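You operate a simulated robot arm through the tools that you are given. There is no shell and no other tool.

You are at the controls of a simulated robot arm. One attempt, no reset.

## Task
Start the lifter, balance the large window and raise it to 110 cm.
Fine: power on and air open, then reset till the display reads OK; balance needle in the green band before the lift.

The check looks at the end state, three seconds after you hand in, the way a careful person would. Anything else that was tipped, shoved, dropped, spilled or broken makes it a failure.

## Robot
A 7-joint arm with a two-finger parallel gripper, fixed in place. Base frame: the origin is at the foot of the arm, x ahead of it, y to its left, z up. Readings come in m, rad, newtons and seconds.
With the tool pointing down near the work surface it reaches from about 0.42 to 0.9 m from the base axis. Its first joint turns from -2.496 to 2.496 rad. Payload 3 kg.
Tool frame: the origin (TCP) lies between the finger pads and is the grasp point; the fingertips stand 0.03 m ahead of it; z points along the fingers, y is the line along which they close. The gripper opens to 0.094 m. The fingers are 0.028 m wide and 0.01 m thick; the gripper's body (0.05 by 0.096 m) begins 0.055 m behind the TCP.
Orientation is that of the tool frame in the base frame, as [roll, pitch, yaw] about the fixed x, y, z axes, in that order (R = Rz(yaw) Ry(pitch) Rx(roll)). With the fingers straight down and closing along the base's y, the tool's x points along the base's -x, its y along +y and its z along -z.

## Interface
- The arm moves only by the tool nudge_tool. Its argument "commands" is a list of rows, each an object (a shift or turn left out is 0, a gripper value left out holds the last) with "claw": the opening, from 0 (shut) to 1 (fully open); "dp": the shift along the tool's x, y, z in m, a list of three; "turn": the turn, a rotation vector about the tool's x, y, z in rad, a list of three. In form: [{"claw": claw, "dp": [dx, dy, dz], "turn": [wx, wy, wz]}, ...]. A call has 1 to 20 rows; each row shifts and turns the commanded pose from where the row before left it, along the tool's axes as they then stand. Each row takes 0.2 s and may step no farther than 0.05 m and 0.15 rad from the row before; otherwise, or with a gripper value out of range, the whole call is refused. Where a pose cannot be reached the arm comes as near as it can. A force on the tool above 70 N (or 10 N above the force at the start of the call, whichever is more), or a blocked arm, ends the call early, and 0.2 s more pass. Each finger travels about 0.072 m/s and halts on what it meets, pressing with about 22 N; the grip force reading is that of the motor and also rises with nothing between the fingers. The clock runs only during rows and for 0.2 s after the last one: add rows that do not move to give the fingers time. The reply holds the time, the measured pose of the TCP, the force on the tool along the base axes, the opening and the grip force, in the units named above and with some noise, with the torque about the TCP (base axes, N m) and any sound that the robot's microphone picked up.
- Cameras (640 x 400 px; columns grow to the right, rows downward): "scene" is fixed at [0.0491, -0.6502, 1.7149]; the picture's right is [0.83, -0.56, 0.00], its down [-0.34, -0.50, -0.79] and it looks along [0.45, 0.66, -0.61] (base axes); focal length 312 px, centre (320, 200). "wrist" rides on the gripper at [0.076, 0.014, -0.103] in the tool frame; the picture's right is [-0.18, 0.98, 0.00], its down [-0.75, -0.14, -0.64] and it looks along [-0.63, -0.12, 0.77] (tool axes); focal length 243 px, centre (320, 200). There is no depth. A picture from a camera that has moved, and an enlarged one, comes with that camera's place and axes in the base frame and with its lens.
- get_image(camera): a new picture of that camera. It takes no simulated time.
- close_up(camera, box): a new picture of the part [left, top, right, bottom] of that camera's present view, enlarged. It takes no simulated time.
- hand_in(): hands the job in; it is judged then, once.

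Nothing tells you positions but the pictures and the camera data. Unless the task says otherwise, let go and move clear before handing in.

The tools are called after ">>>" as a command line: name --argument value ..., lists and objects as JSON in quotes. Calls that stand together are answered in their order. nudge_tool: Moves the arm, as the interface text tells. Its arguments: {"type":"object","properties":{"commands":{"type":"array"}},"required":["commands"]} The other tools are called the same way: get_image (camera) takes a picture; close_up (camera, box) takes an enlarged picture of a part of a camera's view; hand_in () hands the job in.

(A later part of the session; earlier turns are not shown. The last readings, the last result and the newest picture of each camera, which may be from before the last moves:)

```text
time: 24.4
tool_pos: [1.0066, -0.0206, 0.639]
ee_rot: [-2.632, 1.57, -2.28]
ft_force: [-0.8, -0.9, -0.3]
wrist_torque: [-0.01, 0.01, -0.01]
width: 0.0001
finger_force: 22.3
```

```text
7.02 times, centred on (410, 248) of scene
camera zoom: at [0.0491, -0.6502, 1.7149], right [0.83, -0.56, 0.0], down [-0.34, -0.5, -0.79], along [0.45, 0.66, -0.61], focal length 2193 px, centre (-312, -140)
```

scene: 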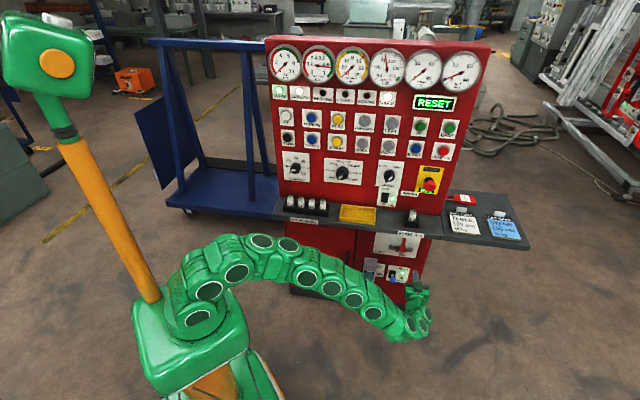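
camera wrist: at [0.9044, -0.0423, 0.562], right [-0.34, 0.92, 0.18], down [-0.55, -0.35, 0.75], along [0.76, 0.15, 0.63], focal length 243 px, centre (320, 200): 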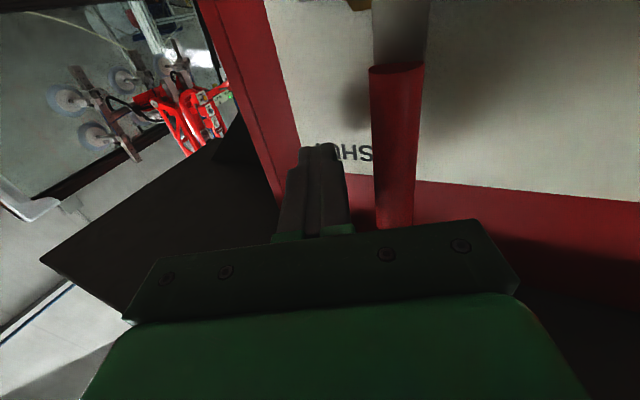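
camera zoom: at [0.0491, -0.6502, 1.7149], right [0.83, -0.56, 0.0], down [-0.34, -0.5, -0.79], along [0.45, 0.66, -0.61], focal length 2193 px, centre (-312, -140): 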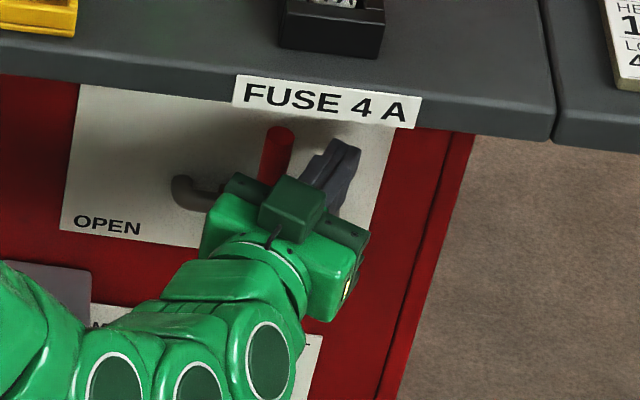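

The finger sits to the right of the lever with clearance. I'll begin the arc to the left, pushing the lever from SHUT toward OPEN.

>>> nudge_tool --commands '[{"dp": [0, 0.0154, -0.0072]}, {"dp": [-0.002, 0.0181, -0.0085]}, {"dp": [0.002, 0.0186, -0.0087]}, {"dp": [0, 0, 0]}]'

>>> get_image --camera "wrist"

>>> close_up --camera "scene" --box '[370, 220, 450, 277]'

```text
time: 25.4
tool_pos: [0.9647, 0.019, 0.6387]
ee_rot: [-3.061, 1.568, -2.713]
ft_force: [0.0, -1.2, 0.0]
wrist_torque: [0.01, 0.0, -0.02]
width: 0.0002
finger_force: 21.9
```

```text
taken
camera wrist: at [0.8634, -0.0013, 0.5622], right [-0.34, 0.92, 0.18], down [-0.55, -0.35, 0.75], along [0.76, 0.15, 0.63], focal length 243 px, centre (320, 200)
```

wrist: 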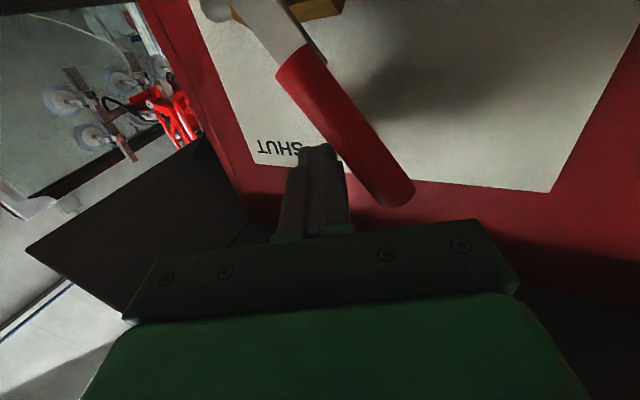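

```text
7.02 times, centred on (410, 248) of scene
camera zoom: at [0.0491, -0.6502, 1.7149], right [0.83, -0.56, 0.0], down [-0.34, -0.5, -0.79], along [0.45, 0.66, -0.61], focal length 2193 px, centre (-312, -140)
```

zoom: 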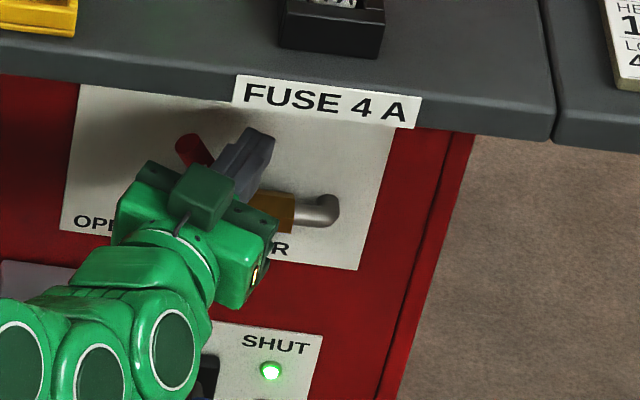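

The lever is turning freely, about 35° so far. I'll follow the rest of the arc down to the left.

>>> nudge_tool --commands '[{"dp": [0.006, 0.0158, -0.0074]}, {"dp": [0.011, 0.0149, -0.007]}, {"dp": [0.0155, 0.0122, -0.0057]}, {"dp": [0.0185, 0.0081, -0.0038]}, {"dp": [0, 0, 0]}]'

>>> get_image --camera "wrist"

>>> close_up --camera "scene" --box '[260, 35, 380, 110]'

```text
time: 26.6
tool_pos: [0.9252, 0.0594, 0.5859]
ee_rot: [-2.947, 1.569, -2.596]
ft_force: [0.1, -0.2, -0.3]
wrist_torque: [-0.02, 0.02, 0.03]
width: 0.0
finger_force: 21.8
```

```text
taken
camera wrist: at [0.8232, 0.0383, 0.5106], right [-0.34, 0.92, 0.18], down [-0.55, -0.35, 0.76], along [0.76, 0.15, 0.63], focal length 243 px, centre (320, 200)
```

wrist: 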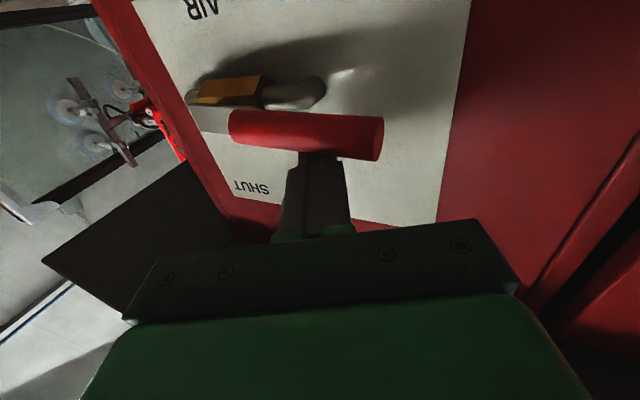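

```text
5.33 times, centred on (320, 72) of scene
camera zoom: at [0.0491, -0.6502, 1.7149], right [0.83, -0.56, 0.0], down [-0.34, -0.5, -0.79], along [0.45, 0.66, -0.61], focal length 1666 px, centre (320, 880)
```

zoom: 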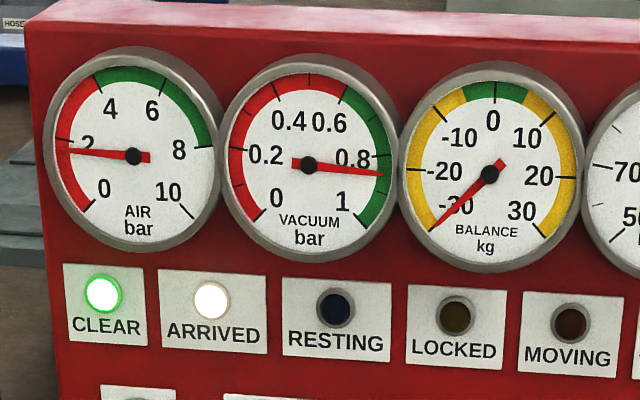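

The lever is nearly horizontal and the air gauge is rising. I'll nudge down a touch to seat it at its stop and let pressure build.

>>> nudge_tool --commands '[{"dp": [0.005, 0, 0]}, {"dp": [0.004, 0, 0]}, {"dp": [0, 0, 0]}, {"dp": [0, 0, 0]}]'

>>> close_up --camera "scene" --box '[260, 35, 380, 110]'

>>> get_image --camera "wrist"

```text
time: 27.6
tool_pos: [0.925, 0.0596, 0.5783]
ee_rot: [0.735, 1.57, 1.085]
ft_force: [0.8, -0.6, 7.6]
wrist_torque: [0.08, 0.02, -0.02]
width: 0.0
finger_force: 21.2
```

```text
5.33 times, centred on (320, 72) of scene
camera zoom: at [0.0491, -0.6502, 1.7149], right [0.83, -0.56, 0.0], down [-0.34, -0.5, -0.79], along [0.45, 0.66, -0.61], focal length 1666 px, centre (320, 880)
```

zoom: 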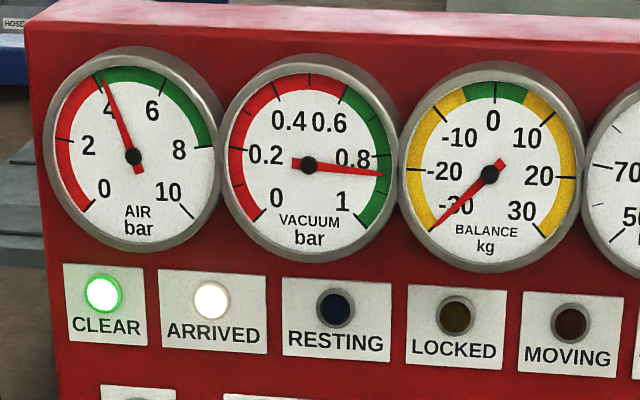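

```text
taken
camera wrist: at [0.8233, 0.038, 0.5025], right [-0.34, 0.92, 0.18], down [-0.55, -0.35, 0.75], along [0.76, 0.15, 0.63], focal length 243 px, centre (320, 200)
```

wrist: 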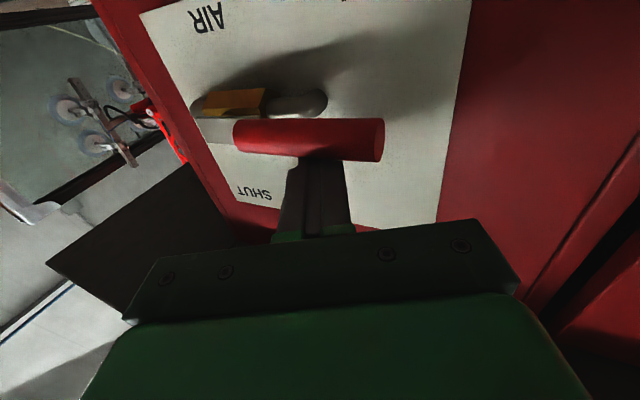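

The lever is at its stop and air pressure is climbing into the green. I'll back straight out and raise the arm toward the RESET button.

>>> nudge_tool --commands '[{"dp": [-0.006, -0.0042, -0.009]}, {"dp": [0, -0.0169, -0.0362]}, {"dp": [0, -0.0169, -0.0362]}, {"dp": [0, -0.0169, -0.0362]}, {"dp": [0, -0.0169, -0.0362]}, {"dp": [0, -0.0169, -0.0362]}, {"dp": [0, -0.0169, -0.0362]}, {"dp": [0, 0, 0]}]'

>>> get_image --camera "scene"

>>> get_image --camera "wrist"

>>> close_up --camera "scene" --box '[340, 200, 480, 300]'

>>> close_up --camera "scene" --box '[260, 35, 380, 110]'

```text
time: 29.4
tool_pos: [0.7482, -0.1186, 0.5847]
ee_rot: [-3.116, 1.568, -2.764]
ft_force: [0.5, -0.4, -0.2]
wrist_torque: [-0.01, -0.02, -0.01]
width: 0.0002
finger_force: 22.2
```

```text
taken
```

scene: 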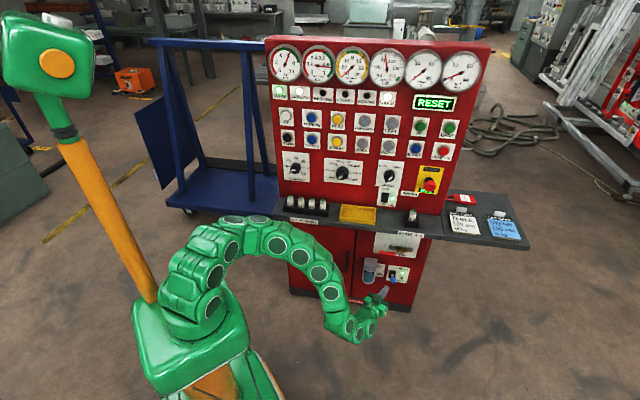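

```text
taken
camera wrist: at [0.6462, -0.1392, 0.5083], right [-0.34, 0.92, 0.18], down [-0.55, -0.35, 0.75], along [0.76, 0.15, 0.63], focal length 243 px, centre (320, 200)
```

wrist: 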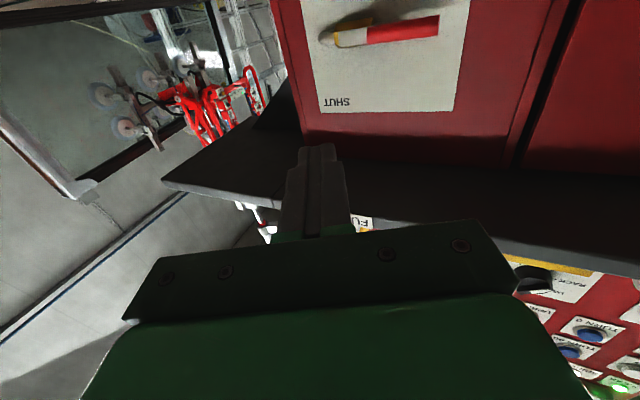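

```text
4.00 times, centred on (410, 250) of scene
camera zoom: at [0.0491, -0.6502, 1.7149], right [0.83, -0.56, 0.0], down [-0.34, -0.5, -0.79], along [0.45, 0.66, -0.61], focal length 1250 px, centre (-40, 0)
```

zoom: 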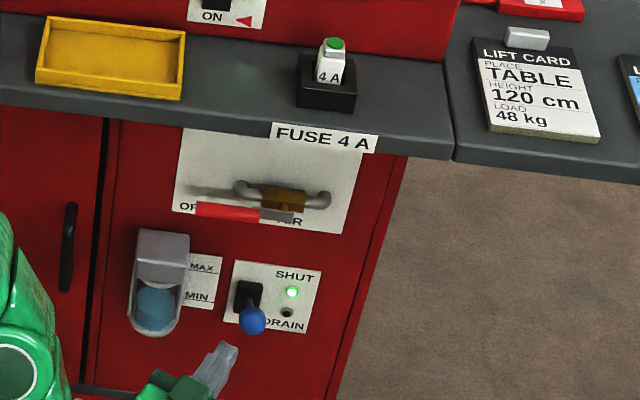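

```text
5.33 times, centred on (320, 72) of scene
camera zoom: at [0.0491, -0.6502, 1.7149], right [0.83, -0.56, 0.0], down [-0.34, -0.5, -0.79], along [0.45, 0.66, -0.61], focal length 1666 px, centre (320, 880)
```

zoom: 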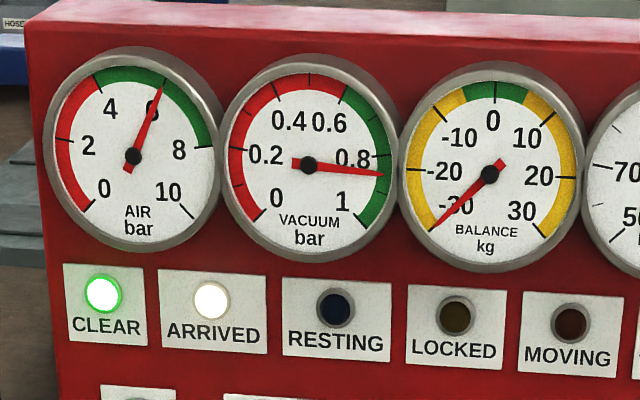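

Air is at about 6 bar. Now I'll raise the arm clear of the shelf up to RESET height.

>>> nudge_tool --commands '[{"dp": [-0.05, 0, -0.005]}, {"dp": [-0.049, 0, -0.005]}, {"dp": [-0.05, 0, 0]}, {"dp": [-0.05, 0, 0]}, {"dp": [-0.05, 0, 0]}, {"dp": [-0.05, 0, 0]}, {"dp": [-0.05, 0, 0]}, {"dp": [-0.05, 0, 0]}, {"dp": [-0.05, 0, 0]}, {"dp": [-0.05, 0, 0]}, {"dp": [-0.04, 0, 0]}, {"dp": [0, 0, 0]}]'

>>> get_image --camera "scene"

>>> get_image --camera "wrist"

```text
refused: row 1 steps farther than a row can; nothing moved
```

```text
taken
```

scene: 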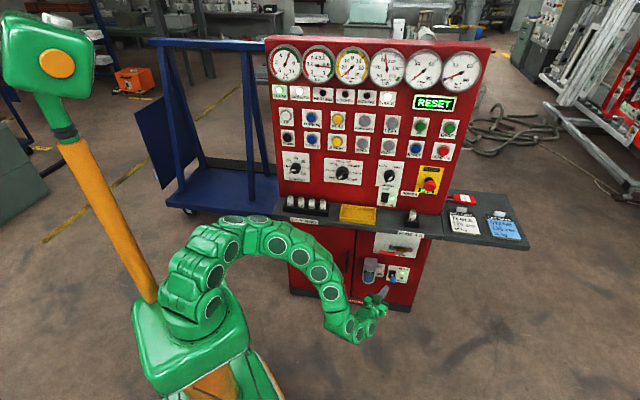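

```text
taken
camera wrist: at [0.6462, -0.1392, 0.5083], right [-0.34, 0.92, 0.18], down [-0.55, -0.35, 0.75], along [0.76, 0.15, 0.63], focal length 243 px, centre (320, 200)
```

wrist: 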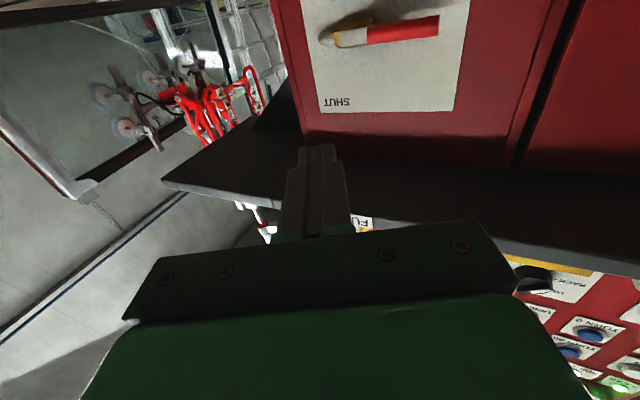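

The first row was slightly over the step limit, so nothing moved. I'll repeat the raise within the limit.

>>> nudge_tool --commands '[{"dp": [-0.048, 0, -0.005]}, {"dp": [-0.048, 0, -0.005]}, {"dp": [-0.05, 0, 0]}, {"dp": [-0.05, 0, 0]}, {"dp": [-0.05, 0, 0]}, {"dp": [-0.05, 0, 0]}, {"dp": [-0.05, 0, 0]}, {"dp": [-0.05, 0, 0]}, {"dp": [-0.05, 0, 0]}, {"dp": [-0.05, 0, 0]}, {"dp": [-0.04, 0, 0]}, {"dp": [0, 0, 0]}]'

>>> get_image --camera "scene"

>>> get_image --camera "wrist"

```text
time: 32.0
tool_pos: [0.7993, -0.1609, 1.0959]
ee_rot: [-2.834, 1.568, -2.481]
ft_force: [-0.9, 0.1, 0.4]
wrist_torque: [0.02, 0.01, -0.02]
width: 0.0
finger_force: 22.0
out of reach, approached as far as the arm can: row 2, 3, 4, 5, 6
```

```text
taken
```

scene: 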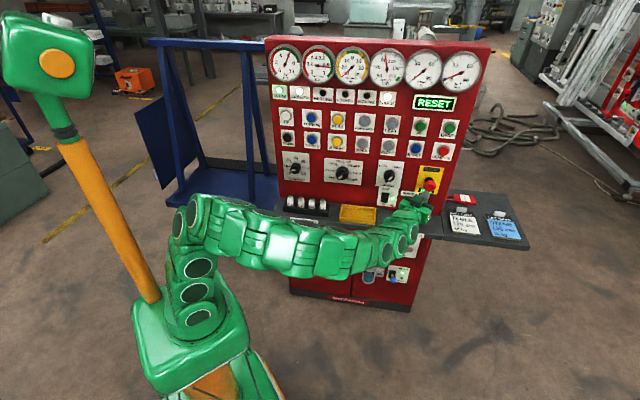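

```text
taken
camera wrist: at [0.6979, -0.182, 1.0193], right [-0.34, 0.92, 0.18], down [-0.55, -0.35, 0.75], along [0.76, 0.15, 0.63], focal length 243 px, centre (320, 200)
```

wrist: 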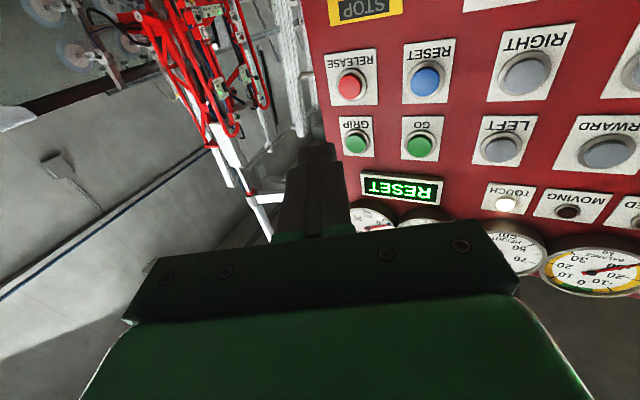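

RESET sits at l≈-0.658, z≈1.126 with its face near n≈0.727. I'll turn the tool partly back toward the panel normal and move to a standoff.

>>> nudge_tool --commands '[{"turn": [-0.11, 0, 0]}, {"turn": [-0.11, 0, 0]}, {"dp": [-0.006, 0.0133, 0.0377]}, {"dp": [-0.006, 0.0133, 0.0377]}, {"dp": [-0.006, 0.0133, 0.0377]}, {"dp": [-0.006, 0.0133, 0.0377]}, {"dp": [-0.006, 0.0133, 0.0377]}, {"dp": [0, 0, 0]}]'

>>> get_image --camera "wrist"

>>> close_up --camera "scene" --box '[360, 85, 480, 185]'

```text
time: 33.8
tool_pos: [0.9236, -0.0028, 1.1245]
ee_rot: [-2.995, 1.569, -2.425]
ft_force: [0.9, -0.3, 0.8]
wrist_torque: [0.0, 0.03, -0.01]
width: 0.0002
finger_force: 22.1
```

```text
taken
camera wrist: at [0.8278, -0.0453, 1.0482], right [-0.53, 0.83, 0.18], down [-0.46, -0.46, 0.75], along [0.71, 0.31, 0.63], focal length 243 px, centre (320, 200)
```

wrist: 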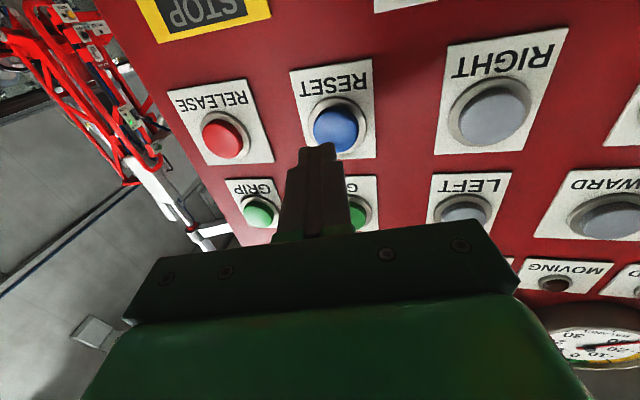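

```text
4.00 times, centred on (420, 135) of scene
camera zoom: at [0.0491, -0.6502, 1.7149], right [0.83, -0.56, 0.0], down [-0.34, -0.5, -0.79], along [0.45, 0.66, -0.61], focal length 1250 px, centre (-80, 460)
```

zoom: 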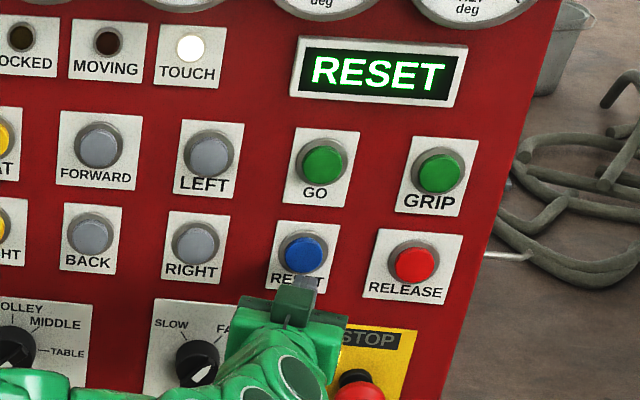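

Aligned with the blue button. I'll advance to it and press gently.

>>> nudge_tool --commands '[{"dp": [-0.001, 0.0022, 0.0098]}, {"dp": [-0.001, 0.0022, 0.0098]}, {"dp": [0, 0.0022, 0.0098]}, {"dp": [0, 0.0018, 0.0078]}, {"dp": [0, 0.0009, 0.0039]}, {"dp": [0, 0.0009, 0.0039]}, {"dp": [0, 0, 0]}]'

>>> close_up --camera "scene" --box '[360, 85, 480, 185]'

>>> get_image --camera "wrist"

```text
time: 35.4
tool_pos: [0.9542, 0.0295, 1.1281]
ee_rot: [-2.777, 1.568, -2.211]
ft_force: [-0.9, -2.0, 1.3]
wrist_torque: [0.03, 0.0, 0.0]
width: 0.0
finger_force: 21.8
```

```text
4.00 times, centred on (420, 135) of scene
camera zoom: at [0.0491, -0.6502, 1.7149], right [0.83, -0.56, 0.0], down [-0.34, -0.5, -0.79], along [0.45, 0.66, -0.61], focal length 1250 px, centre (-80, 460)
```

zoom: 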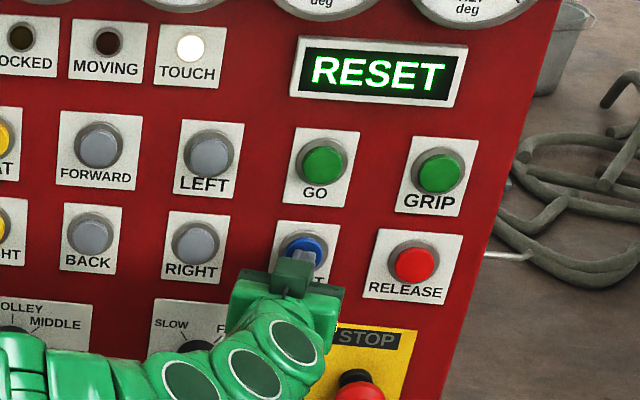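

```text
taken
camera wrist: at [0.8598, -0.0134, 1.0516], right [-0.53, 0.83, 0.18], down [-0.46, -0.46, 0.75], along [0.71, 0.31, 0.63], focal length 243 px, centre (320, 200)
```

wrist: 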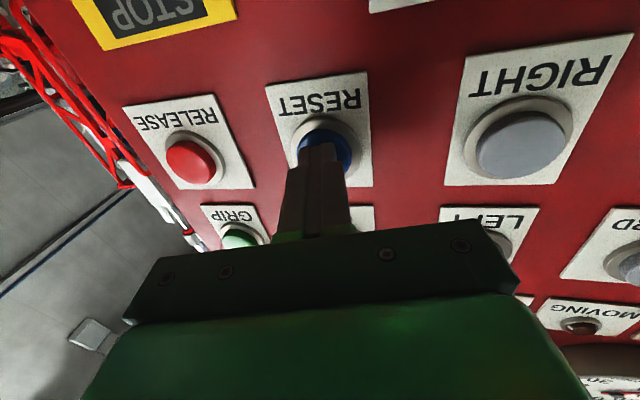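

Just touching the button. Pressing a few millimetres more.

>>> nudge_tool --commands '[{"dp": [0, 0.0007, 0.0029]}, {"dp": [0, 0.0007, 0.0029]}, {"dp": [0, 0, 0]}, {"dp": [0, 0, 0]}]'

>>> close_up --camera "scene" --box '[360, 40, 500, 140]'

```text
time: 36.4
tool_pos: [0.9592, 0.0326, 1.1267]
ee_rot: [2.975, 1.57, -2.739]
ft_force: [-12.3, -12.2, -0.3]
wrist_torque: [0.04, 0.01, 0.02]
width: 0.0001
finger_force: 21.6
heard: click
```

```text
4.00 times, centred on (430, 90) of scene
camera zoom: at [0.0491, -0.6502, 1.7149], right [0.83, -0.56, 0.0], down [-0.34, -0.5, -0.79], along [0.45, 0.66, -0.61], focal length 1250 px, centre (-120, 640)
```

zoom: 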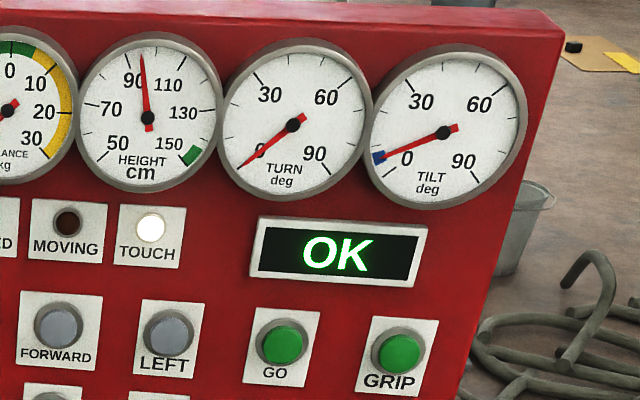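

Display reads OK. Now I'll release, back off, square the tool to the panel and travel left toward the LOAD knob.

>>> nudge_tool --commands '[{"dp": [0, -0.0066, -0.0293]}, {"dp": [0, -0.0088, -0.039]}, {"turn": [-0.112, 0, 0]}, {"turn": [-0.112, 0, 0]}, {"dp": [0, 0.05, 0]}, {"dp": [0, 0.05, 0]}, {"dp": [0, 0.05, 0]}, {"dp": [0, 0.05, 0]}, {"dp": [0, 0.05, 0]}, {"dp": [0, 0.05, 0]}, {"dp": [0.03, 0.04, 0]}, {"dp": [0.03, 0.04, 0]}, {"dp": [0, 0, 0]}]'

>>> get_image --camera "wrist"

>>> get_image --camera "scene"

```text
time: 39.2
tool_pos: [0.7283, 0.1768, 1.1129]
ee_rot: [2.349, 1.558, -3.111]
ft_force: [0.3, 0.0, -0.5]
wrist_torque: [-0.01, 0.02, -0.02]
width: 0.0001
finger_force: 21.4
out of reach, approached as far as the arm can: row 10, 11, 12
```

```text
taken
camera wrist: at [0.6469, 0.1127, 1.0374], right [-0.72, 0.67, 0.19], down [-0.32, -0.57, 0.76], along [0.62, 0.48, 0.62], focal length 243 px, centre (320, 200)
```

wrist: 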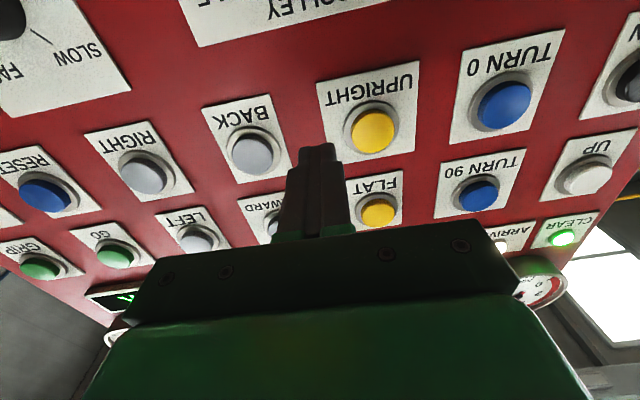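

```text
taken
```

scene: 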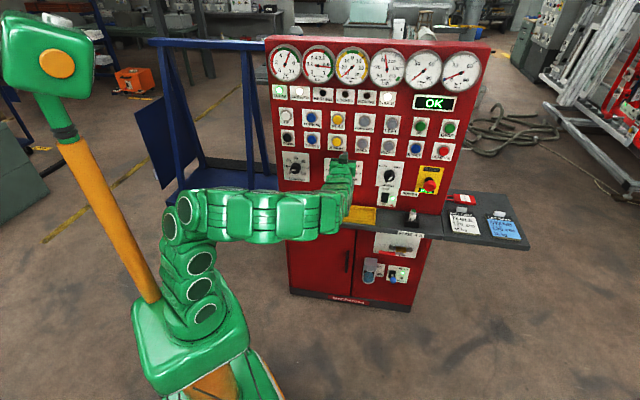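

The arm reaches a limit holding the tool level this close in. I'll tilt the tool down about 30°, which should ease the wrist, and continue left toward the LOAD knob.

>>> nudge_tool --commands '[{"dp": [0, 0, -0.02], "turn": [0, 0.13, 0]}, {"turn": [0, 0.13, 0]}, {"turn": [0, 0.13, 0]}, {"turn": [0, 0.13, 0]}, {"dp": [0, 0.045, 0]}, {"dp": [0, 0.045, 0]}, {"dp": [0, 0.045, 0]}, {"dp": [0, 0.045, 0]}, {"dp": [0, 0, 0]}]'

>>> get_image --camera "wrist"

>>> get_image --camera "scene"

```text
time: 41.2
tool_pos: [0.5869, 0.2913, 1.1118]
ee_rot: [-3.141, 1.051, -2.35]
ft_force: [0.5, -0.6, 0.5]
wrist_torque: [0.03, 0.03, -0.02]
width: 0.0
finger_force: 22.2
```

```text
taken
camera wrist: at [0.4871, 0.2109, 1.0964], right [-0.64, 0.75, 0.16], down [-0.03, -0.23, 0.97], along [0.77, 0.62, 0.16], focal length 243 px, centre (320, 200)
```

wrist: 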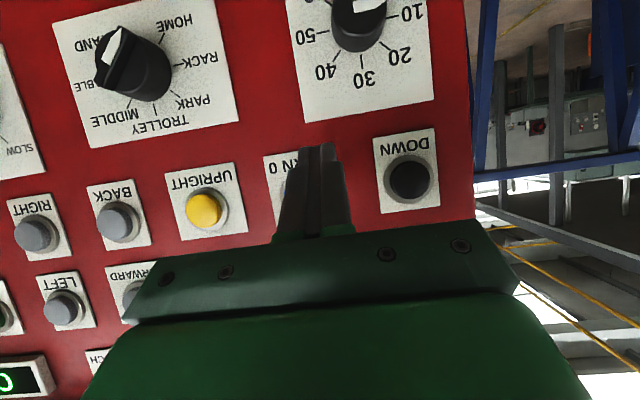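

```text
taken
```

scene: 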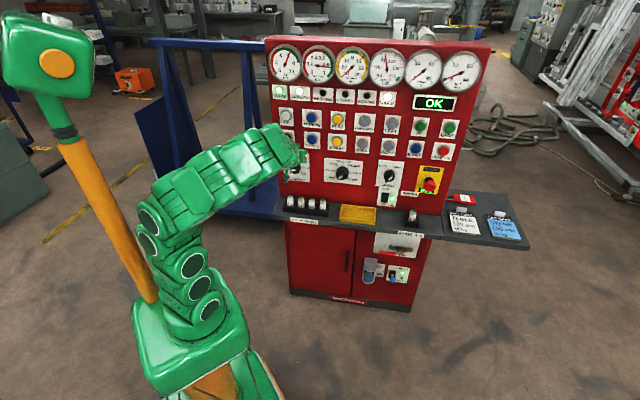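

That works. I'll lower a bit to get the LOAD knob fully in view.

>>> nudge_tool --commands '[{"dp": [0.0372, 0.005, 0.0022]}, {"dp": [0.0372, 0.005, 0.0022]}, {"dp": [0.0372, 0.005, 0.0022]}, {"dp": [0, 0, 0]}]'

>>> get_image --camera "wrist"

>>> close_up --camera "scene" --box '[270, 140, 350, 190]'

```text
time: 42.2
tool_pos: [0.5628, 0.2776, 1.0614]
ee_rot: [3.141, 1.05, -2.349]
ft_force: [-0.4, 0.7, -0.2]
wrist_torque: [0.0, 0.0, 0.01]
width: 0.0001
finger_force: 21.8
out of reach, approached as far as the arm can: row 2, 3
```

```text
taken
camera wrist: at [0.4643, 0.1983, 1.0465], right [-0.64, 0.76, 0.16], down [-0.03, -0.23, 0.97], along [0.77, 0.61, 0.17], focal length 243 px, centre (320, 200)
```

wrist: 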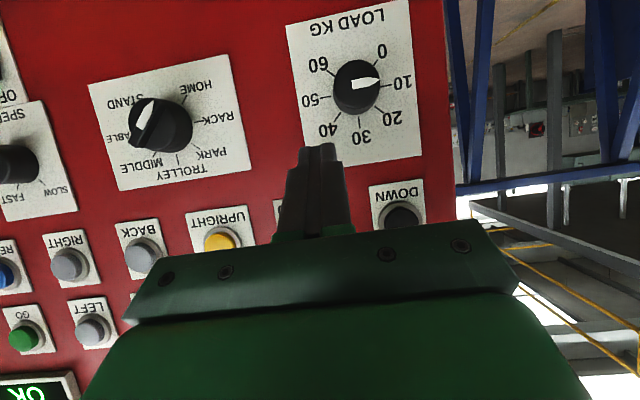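

```text
8.00 times, centred on (310, 165) of scene
camera zoom: at [0.0491, -0.6502, 1.7149], right [0.83, -0.56, 0.0], down [-0.34, -0.5, -0.79], along [0.45, 0.66, -0.61], focal length 2500 px, centre (400, 480)
```

zoom: 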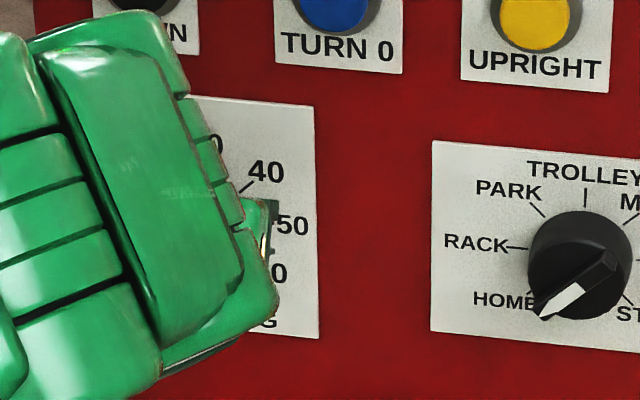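

I'll zoom in on the knob's pointer and geometry.

>>> close_up --camera "wrist" --box '[280, 0, 440, 160]'

>>> close_up --camera "scene" --box '[320, 40, 380, 95]'

```text
2.50 times, centred on (360, 80) of wrist
camera zoom: at [0.4643, 0.1983, 1.0465], right [-0.64, 0.76, 0.16], down [-0.03, -0.23, 0.97], along [0.77, 0.61, 0.17], focal length 606 px, centre (220, 500)
```

zoom: 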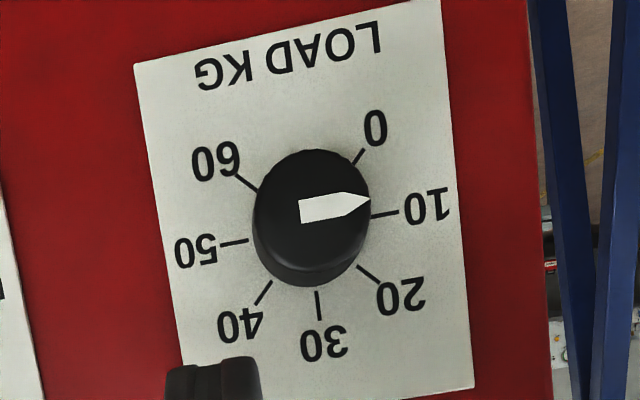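

```text
7.27 times, centred on (350, 68) of scene
camera zoom: at [0.0491, -0.6502, 1.7149], right [0.83, -0.56, 0.0], down [-0.34, -0.5, -0.79], along [0.45, 0.66, -0.61], focal length 2272 px, centre (102, 1164)
```

zoom: 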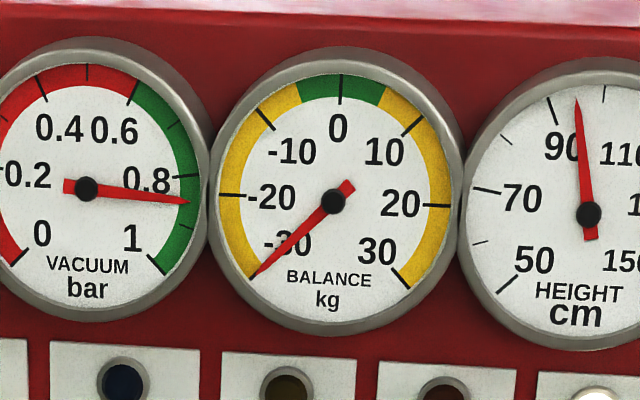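

The dial spacing is 45° per 10 kg and the pointer sits just below 10, while the balance is pegged at −30, so the load must go well up. I'll line up with the knob axis (l≈-0.166, z≈0.982), opening the fingers at a standoff.

>>> nudge_tool --commands '[{"claw": 0.75, "dp": [0.0221, 0.0179, 0.0278]}, {"dp": [0.0221, 0.0179, 0.0278]}, {"dp": [0, 0, 0]}, {"dp": [0, 0, 0]}]'

>>> get_image --camera "wrist"

>>> get_image --camera "scene"

```text
time: 43.2
tool_pos: [0.5437, 0.3413, 1.0173]
ee_rot: [3.135, 1.027, -2.353]
ft_force: [-0.6, -0.2, -0.1]
wrist_torque: [-0.01, -0.01, -0.03]
width: 0.0704
finger_force: 0.0
out of reach, approached as far as the arm can: row 1, 2
```

```text
taken
camera wrist: at [0.4439, 0.2612, 1.0043], right [-0.63, 0.76, 0.16], down [-0.01, -0.22, 0.98], along [0.77, 0.62, 0.14], focal length 243 px, centre (320, 200)
```

wrist: 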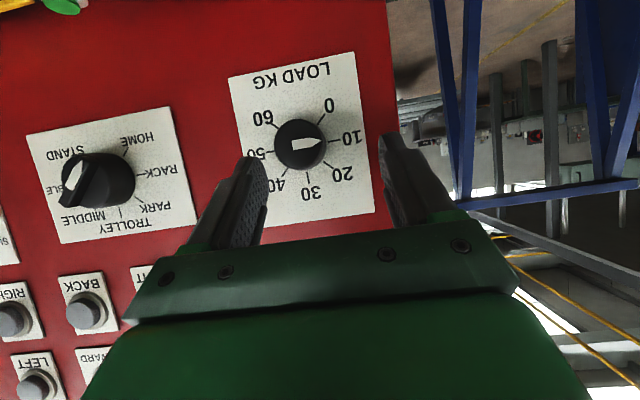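

```text
taken
```

scene: 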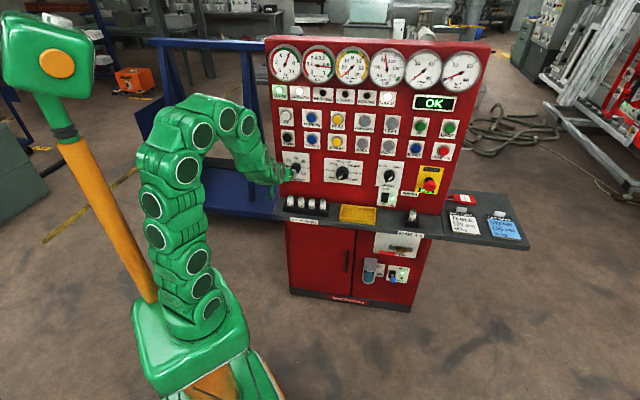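

Nearly there, but a joint limit skews the pose; moving closer to the panel should relax it. I'll advance a little and correct sideways.

>>> nudge_tool --commands '[{"dp": [-0.0039, -0.0115, 0.0267]}, {"dp": [-0.0039, -0.0115, 0.0267]}, {"dp": [0, 0, 0]}]'

>>> get_image --camera "wrist"

```text
time: 44.0
tool_pos: [0.5945, 0.3613, 0.9976]
ee_rot: [3.141, 1.049, -2.347]
ft_force: [-1.0, 0.5, -0.2]
wrist_torque: [0.0, 0.02, -0.03]
width: 0.0705
finger_force: 0.1
```

```text
taken
camera wrist: at [0.4968, 0.2815, 0.9824], right [-0.64, 0.75, 0.16], down [-0.03, -0.23, 0.97], along [0.77, 0.61, 0.17], focal length 243 px, centre (320, 200)
```

wrist: 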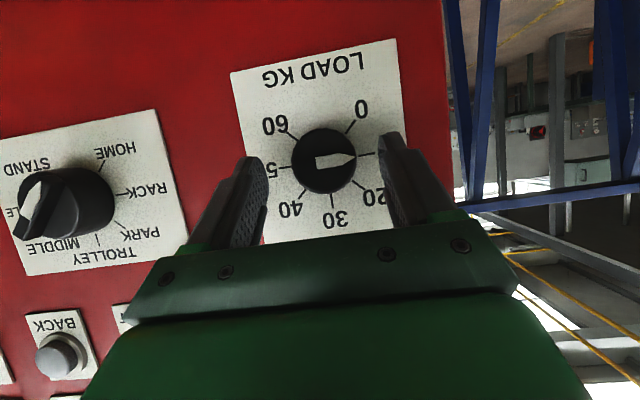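

The knob is centred between the fingers. I'll advance the last 2.6 cm and grip it.

>>> nudge_tool --commands '[{"dp": [-0.0054, -0.0005, 0.0119]}, {"dp": [-0.0054, -0.0005, 0.0119]}, {"dp": [0, 0, 0]}]'

>>> get_image --camera "wrist"

>>> close_up --camera "scene" --box '[260, 135, 340, 195]'

```text
time: 44.8
tool_pos: [0.6155, 0.3786, 0.9962]
ee_rot: [-3.141, 1.048, -2.348]
ft_force: [-0.1, 0.2, 0.2]
wrist_torque: [-0.02, 0.02, -0.02]
width: 0.0705
finger_force: 0.1
```

```text
taken
camera wrist: at [0.5154, 0.2989, 0.98], right [-0.64, 0.76, 0.16], down [-0.03, -0.23, 0.97], along [0.77, 0.61, 0.16], focal length 243 px, centre (320, 200)
```

wrist: 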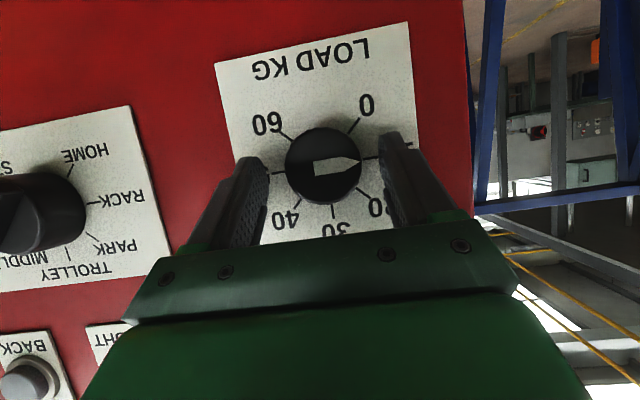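

```text
6.67 times, centred on (300, 165) of scene
camera zoom: at [0.0491, -0.6502, 1.7149], right [0.83, -0.56, 0.0], down [-0.34, -0.5, -0.79], along [0.45, 0.66, -0.61], focal length 2083 px, centre (453, 433)
```

zoom: 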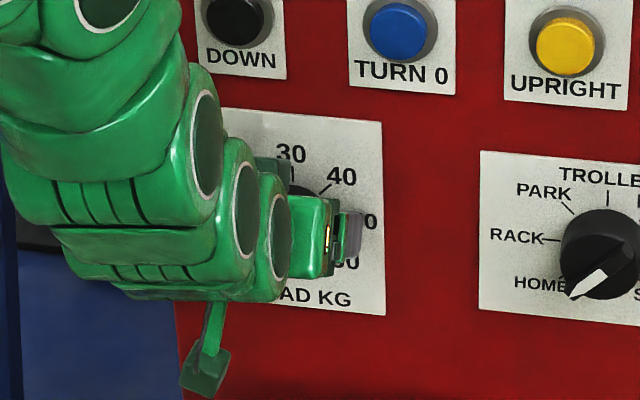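

Fingers straddle the knob. Closing the grip now.

>>> nudge_tool --commands '[{"claw": 0.35}, {"claw": 0.35}, {"claw": 0.35}]'

>>> get_image --camera "wrist"

```text
time: 45.6
tool_pos: [0.613, 0.3804, 0.9958]
ee_rot: [-3.138, 1.049, -2.344]
ft_force: [-22.1, 30.0, -2.5]
wrist_torque: [0.26, 0.22, 1.1]
width: 0.0447
finger_force: 45.2
```

```text
taken
camera wrist: at [0.5144, 0.2999, 0.9798], right [-0.64, 0.75, 0.16], down [-0.03, -0.23, 0.97], along [0.77, 0.62, 0.16], focal length 243 px, centre (320, 200)
```

wrist: 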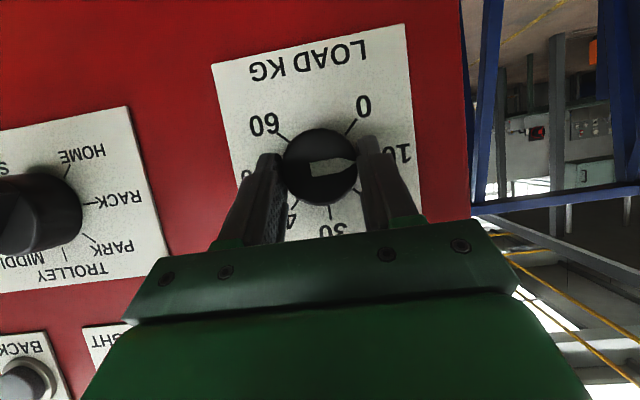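

Gripped at 44.7 mm width, with some side load; I'll shift 3 mm left to relieve it.

>>> nudge_tool --commands '[{"dp": [0, 0.003, 0]}, {"dp": [0, 0, 0]}]'

```text
time: 46.2
tool_pos: [0.6125, 0.3797, 0.9943]
ee_rot: [3.141, 1.047, -2.35]
ft_force: [1.6, 4.2, -7.9]
wrist_torque: [-0.26, 0.28, -0.13]
width: 0.0447
finger_force: 45.1
```

Side load is gone. Now turning clockwise about the knob axis in small steps.

>>> nudge_tool --commands '[{"dp": [0, -0.0015, 0], "turn": [-0.06, 0, 0.1039]}, {"dp": [0, -0.0015, 0], "turn": [-0.06, 0, 0.1039]}, {"dp": [0, -0.0015, 0], "turn": [-0.06, 0, 0.1039]}, {"dp": [0, 0, 0]}]'

>>> get_image --camera "wrist"

>>> close_up --camera "scene" --box '[260, 35, 420, 195]'

```text
time: 47.2
tool_pos: [0.6155, 0.3776, 0.9958]
ee_rot: [2.492, 0.947, -2.899]
ft_force: [3.7, -6.7, 0.8]
wrist_torque: [0.44, -0.51, -0.89]
width: 0.0443
finger_force: 44.9
```

```text
taken
camera wrist: at [0.5137, 0.3007, 0.9857], right [-0.55, 0.67, 0.5], down [0.21, -0.46, 0.86], along [0.81, 0.58, 0.11], focal length 243 px, centre (320, 200)
```

wrist: 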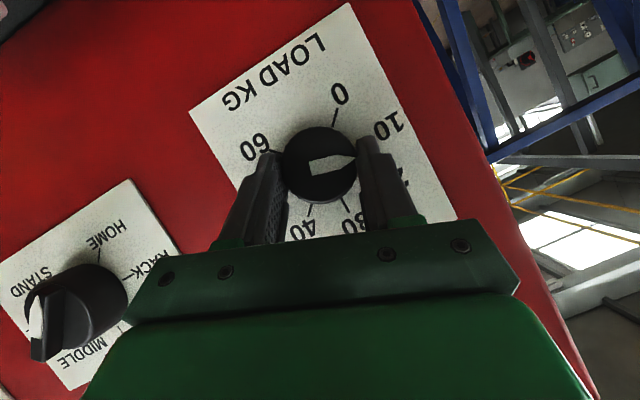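

```text
2.50 times, centred on (340, 115) of scene
camera zoom: at [0.0491, -0.6502, 1.7149], right [0.83, -0.56, 0.0], down [-0.34, -0.5, -0.79], along [0.45, 0.66, -0.61], focal length 781 px, centre (270, 412)
```

zoom: 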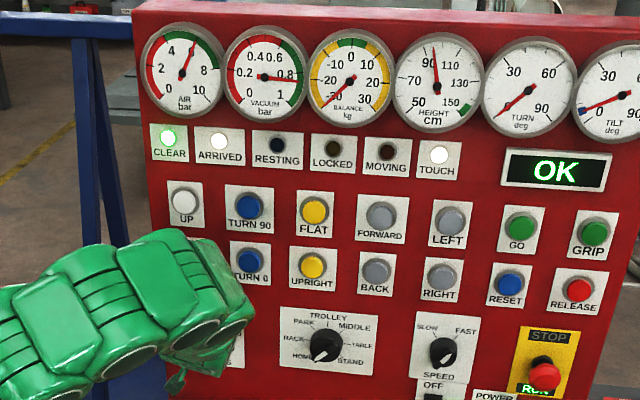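

The knob turns with the grip. Continuing.

>>> nudge_tool --commands '[{"dp": [0, -0.0015, 0], "turn": [-0.06, 0, 0.1039]}, {"dp": [0, -0.0015, 0], "turn": [-0.06, 0, 0.1039]}, {"dp": [0, -0.0015, 0], "turn": [-0.06, 0, 0.1039]}, {"dp": [0, -0.0015, 0], "turn": [-0.06, 0, 0.1039]}, {"dp": [0, -0.0015, 0], "turn": [-0.06, 0, 0.1039]}, {"dp": [0, 0, 0]}]'

>>> get_image --camera "wrist"

>>> get_image --camera "scene"

```text
time: 48.6
tool_pos: [0.6209, 0.372, 0.9922]
ee_rot: [1.9, 0.522, 2.972]
ft_force: [13.2, -9.5, 29.8]
wrist_torque: [0.8, -0.55, -0.57]
width: 0.0441
finger_force: 45.2
```

```text
taken
camera wrist: at [0.5176, 0.2972, 0.9947], right [-0.25, 0.37, 0.9], down [0.5, -0.75, 0.44], along [0.83, 0.56, 0.0], focal length 243 px, centre (320, 200)
```

wrist: 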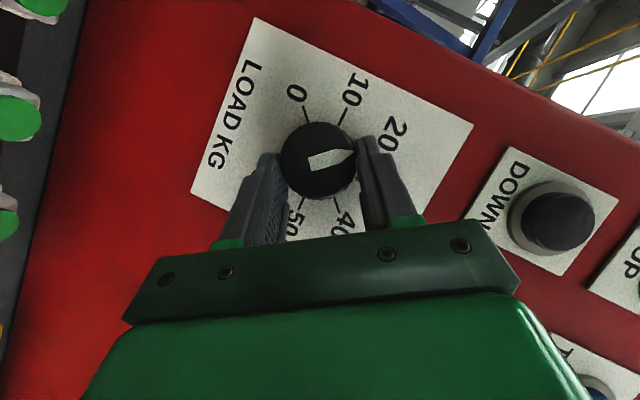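

```text
taken
```

scene: 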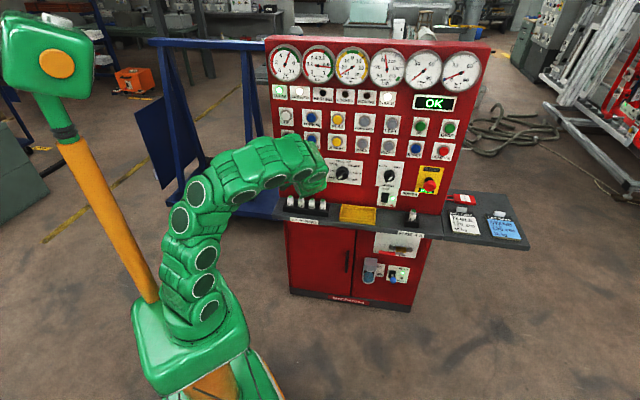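

Pointer is near 20. I'll relieve the slight vertical load and continue.

>>> nudge_tool --commands '[{"dp": [-0.0012, 0.002, -0.0007]}, {"dp": [0, -0.0012, 0], "turn": [-0.06, 0, 0.1039]}, {"dp": [0, -0.0012, 0], "turn": [-0.06, 0, 0.1039]}, {"dp": [0, -0.0012, 0], "turn": [-0.06, 0, 0.1039]}, {"dp": [0, 0, 0]}]'

>>> get_image --camera "wrist"

>>> close_up --camera "scene" --box '[320, 40, 380, 95]'

```text
time: 49.8
tool_pos: [0.6215, 0.3712, 0.9884]
ee_rot: [1.697, 0.216, 2.901]
ft_force: [21.6, -10.2, -16.3]
wrist_torque: [-0.24, -0.13, -1.25]
width: 0.0442
finger_force: 45.5
```

```text
taken
camera wrist: at [0.5195, 0.2943, 0.9982], right [0.0, 0.13, 0.99], down [0.57, -0.81, 0.1], along [0.82, 0.57, -0.08], focal length 243 px, centre (320, 200)
```

wrist: 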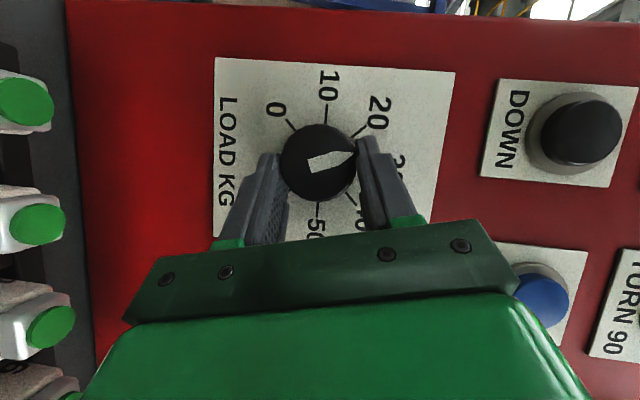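

```text
7.27 times, centred on (350, 68) of scene
camera zoom: at [0.0491, -0.6502, 1.7149], right [0.83, -0.56, 0.0], down [-0.34, -0.5, -0.79], along [0.45, 0.66, -0.61], focal length 2272 px, centre (102, 1164)
```

zoom: 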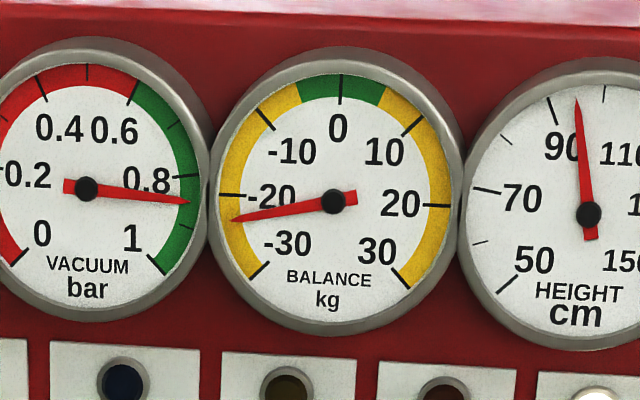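

The balance moved to about −23 with the pointer at ~25, so about 48 kg is needed. I'll relieve the side load and keep turning.

>>> nudge_tool --commands '[{"dp": [-0.0014, -0.0019, -0.0008]}, {"dp": [0, -0.0013, 0], "turn": [-0.06, 0, 0.1039]}, {"dp": [0, -0.0013, 0], "turn": [-0.06, 0, 0.1039]}, {"dp": [0, -0.0013, 0], "turn": [-0.06, 0, 0.1039]}, {"dp": [0, -0.0013, 0], "turn": [-0.06, 0, 0.1039]}, {"dp": [0, 0, 0]}]'

>>> get_image --camera "wrist"

>>> get_image --camera "scene"

```text
time: 51.2
tool_pos: [0.6218, 0.3708, 0.9824]
ee_rot: [1.453, -0.197, 2.903]
ft_force: [-26.5, 3.2, -9.2]
wrist_torque: [-0.07, -0.19, 1.65]
width: 0.0439
finger_force: 44.8
```

```text
taken
camera wrist: at [0.5248, 0.289, 0.9991], right [0.33, -0.2, 0.92], down [0.53, -0.77, -0.36], along [0.78, 0.61, -0.15], focal length 243 px, centre (320, 200)
```

wrist: 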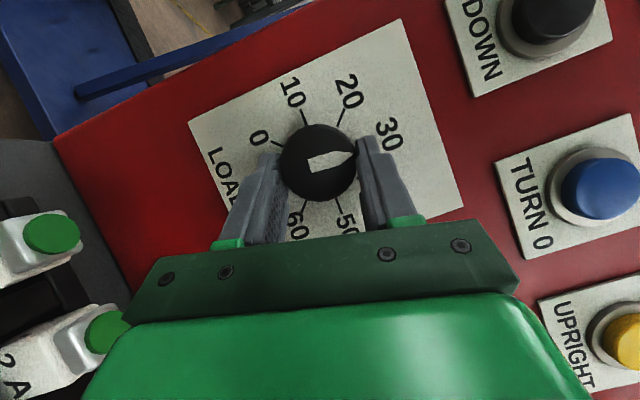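

```text
taken
```

scene: 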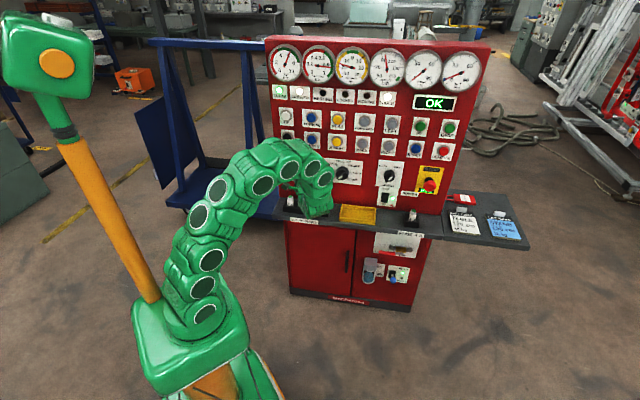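

Pointer is about 31 now. I'll release, back out 4 cm, unwind the wrist about 80°, and regrip for a second stroke.

>>> nudge_tool --commands '[{"claw": 0.75}, {"claw": 0.75}, {"dp": [0.01, 0, -0.0173]}, {"dp": [0.01, 0, -0.0173]}, {"dp": [0, 0, 0]}]'

>>> get_image --camera "wrist"

>>> close_up --camera "scene" --box '[320, 40, 380, 95]'

```text
time: 52.4
tool_pos: [0.5958, 0.3416, 0.9831]
ee_rot: [1.451, -0.196, 2.901]
ft_force: [0.2, 0.1, -0.1]
wrist_torque: [0.0, 0.0, -0.01]
width: 0.0704
finger_force: 0.1
```

```text
taken
camera wrist: at [0.498, 0.2601, 0.9995], right [0.33, -0.2, 0.92], down [0.53, -0.77, -0.36], along [0.78, 0.61, -0.15], focal length 243 px, centre (320, 200)
```

wrist: 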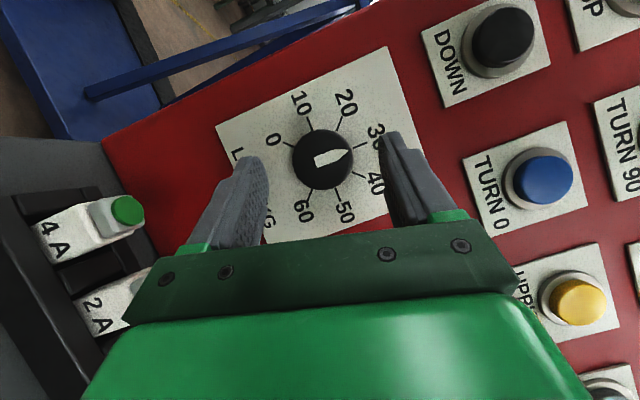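

```text
7.27 times, centred on (350, 68) of scene
camera zoom: at [0.0491, -0.6502, 1.7149], right [0.83, -0.56, 0.0], down [-0.34, -0.5, -0.79], along [0.45, 0.66, -0.61], focal length 2272 px, centre (102, 1164)
```

zoom: 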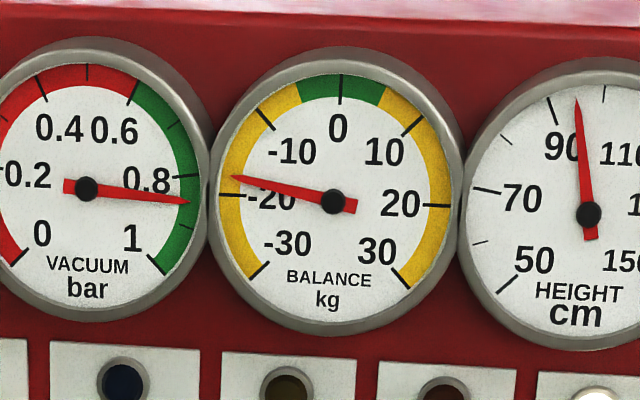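

Balance is at about −17 with the pointer at ~31, consistent with 48 kg. Unwinding the wrist at the standoff now.

>>> nudge_tool --commands '[{"dp": [0, 0.0018, 0], "turn": [0.07, 0, -0.1212]}, {"dp": [0, 0.0018, 0], "turn": [0.07, 0, -0.1212]}, {"dp": [0, 0.0018, 0], "turn": [0.07, 0, -0.1212]}, {"dp": [0, 0.0018, 0], "turn": [0.07, 0, -0.1212]}, {"dp": [0, 0.0018, 0], "turn": [0.07, 0, -0.1212]}, {"dp": [0, 0.0018, 0], "turn": [0.07, 0, -0.1212]}, {"dp": [0, 0.0018, 0], "turn": [0.07, 0, -0.1212]}, {"dp": [0, 0.0018, 0], "turn": [0.07, 0, -0.1212]}, {"dp": [0, 0.0018, 0], "turn": [0.07, 0, -0.1212]}, {"dp": [0, 0.0018, 0], "turn": [0.07, 0, -0.1212]}, {"dp": [0, 0, 0]}]'

>>> get_image --camera "wrist"

```text
time: 54.8
tool_pos: [0.5905, 0.3473, 0.9984]
ee_rot: [2.438, 0.925, -2.942]
ft_force: [-0.8, 0.1, 0.3]
wrist_torque: [0.02, 0.0, -0.01]
width: 0.0705
finger_force: 0.0
```

```text
taken
camera wrist: at [0.4877, 0.2702, 0.9897], right [-0.54, 0.66, 0.53], down [0.24, -0.49, 0.84], along [0.81, 0.58, 0.11], focal length 243 px, centre (320, 200)
```

wrist: 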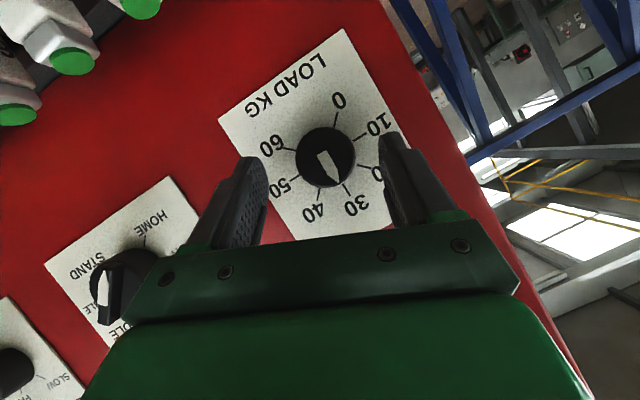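

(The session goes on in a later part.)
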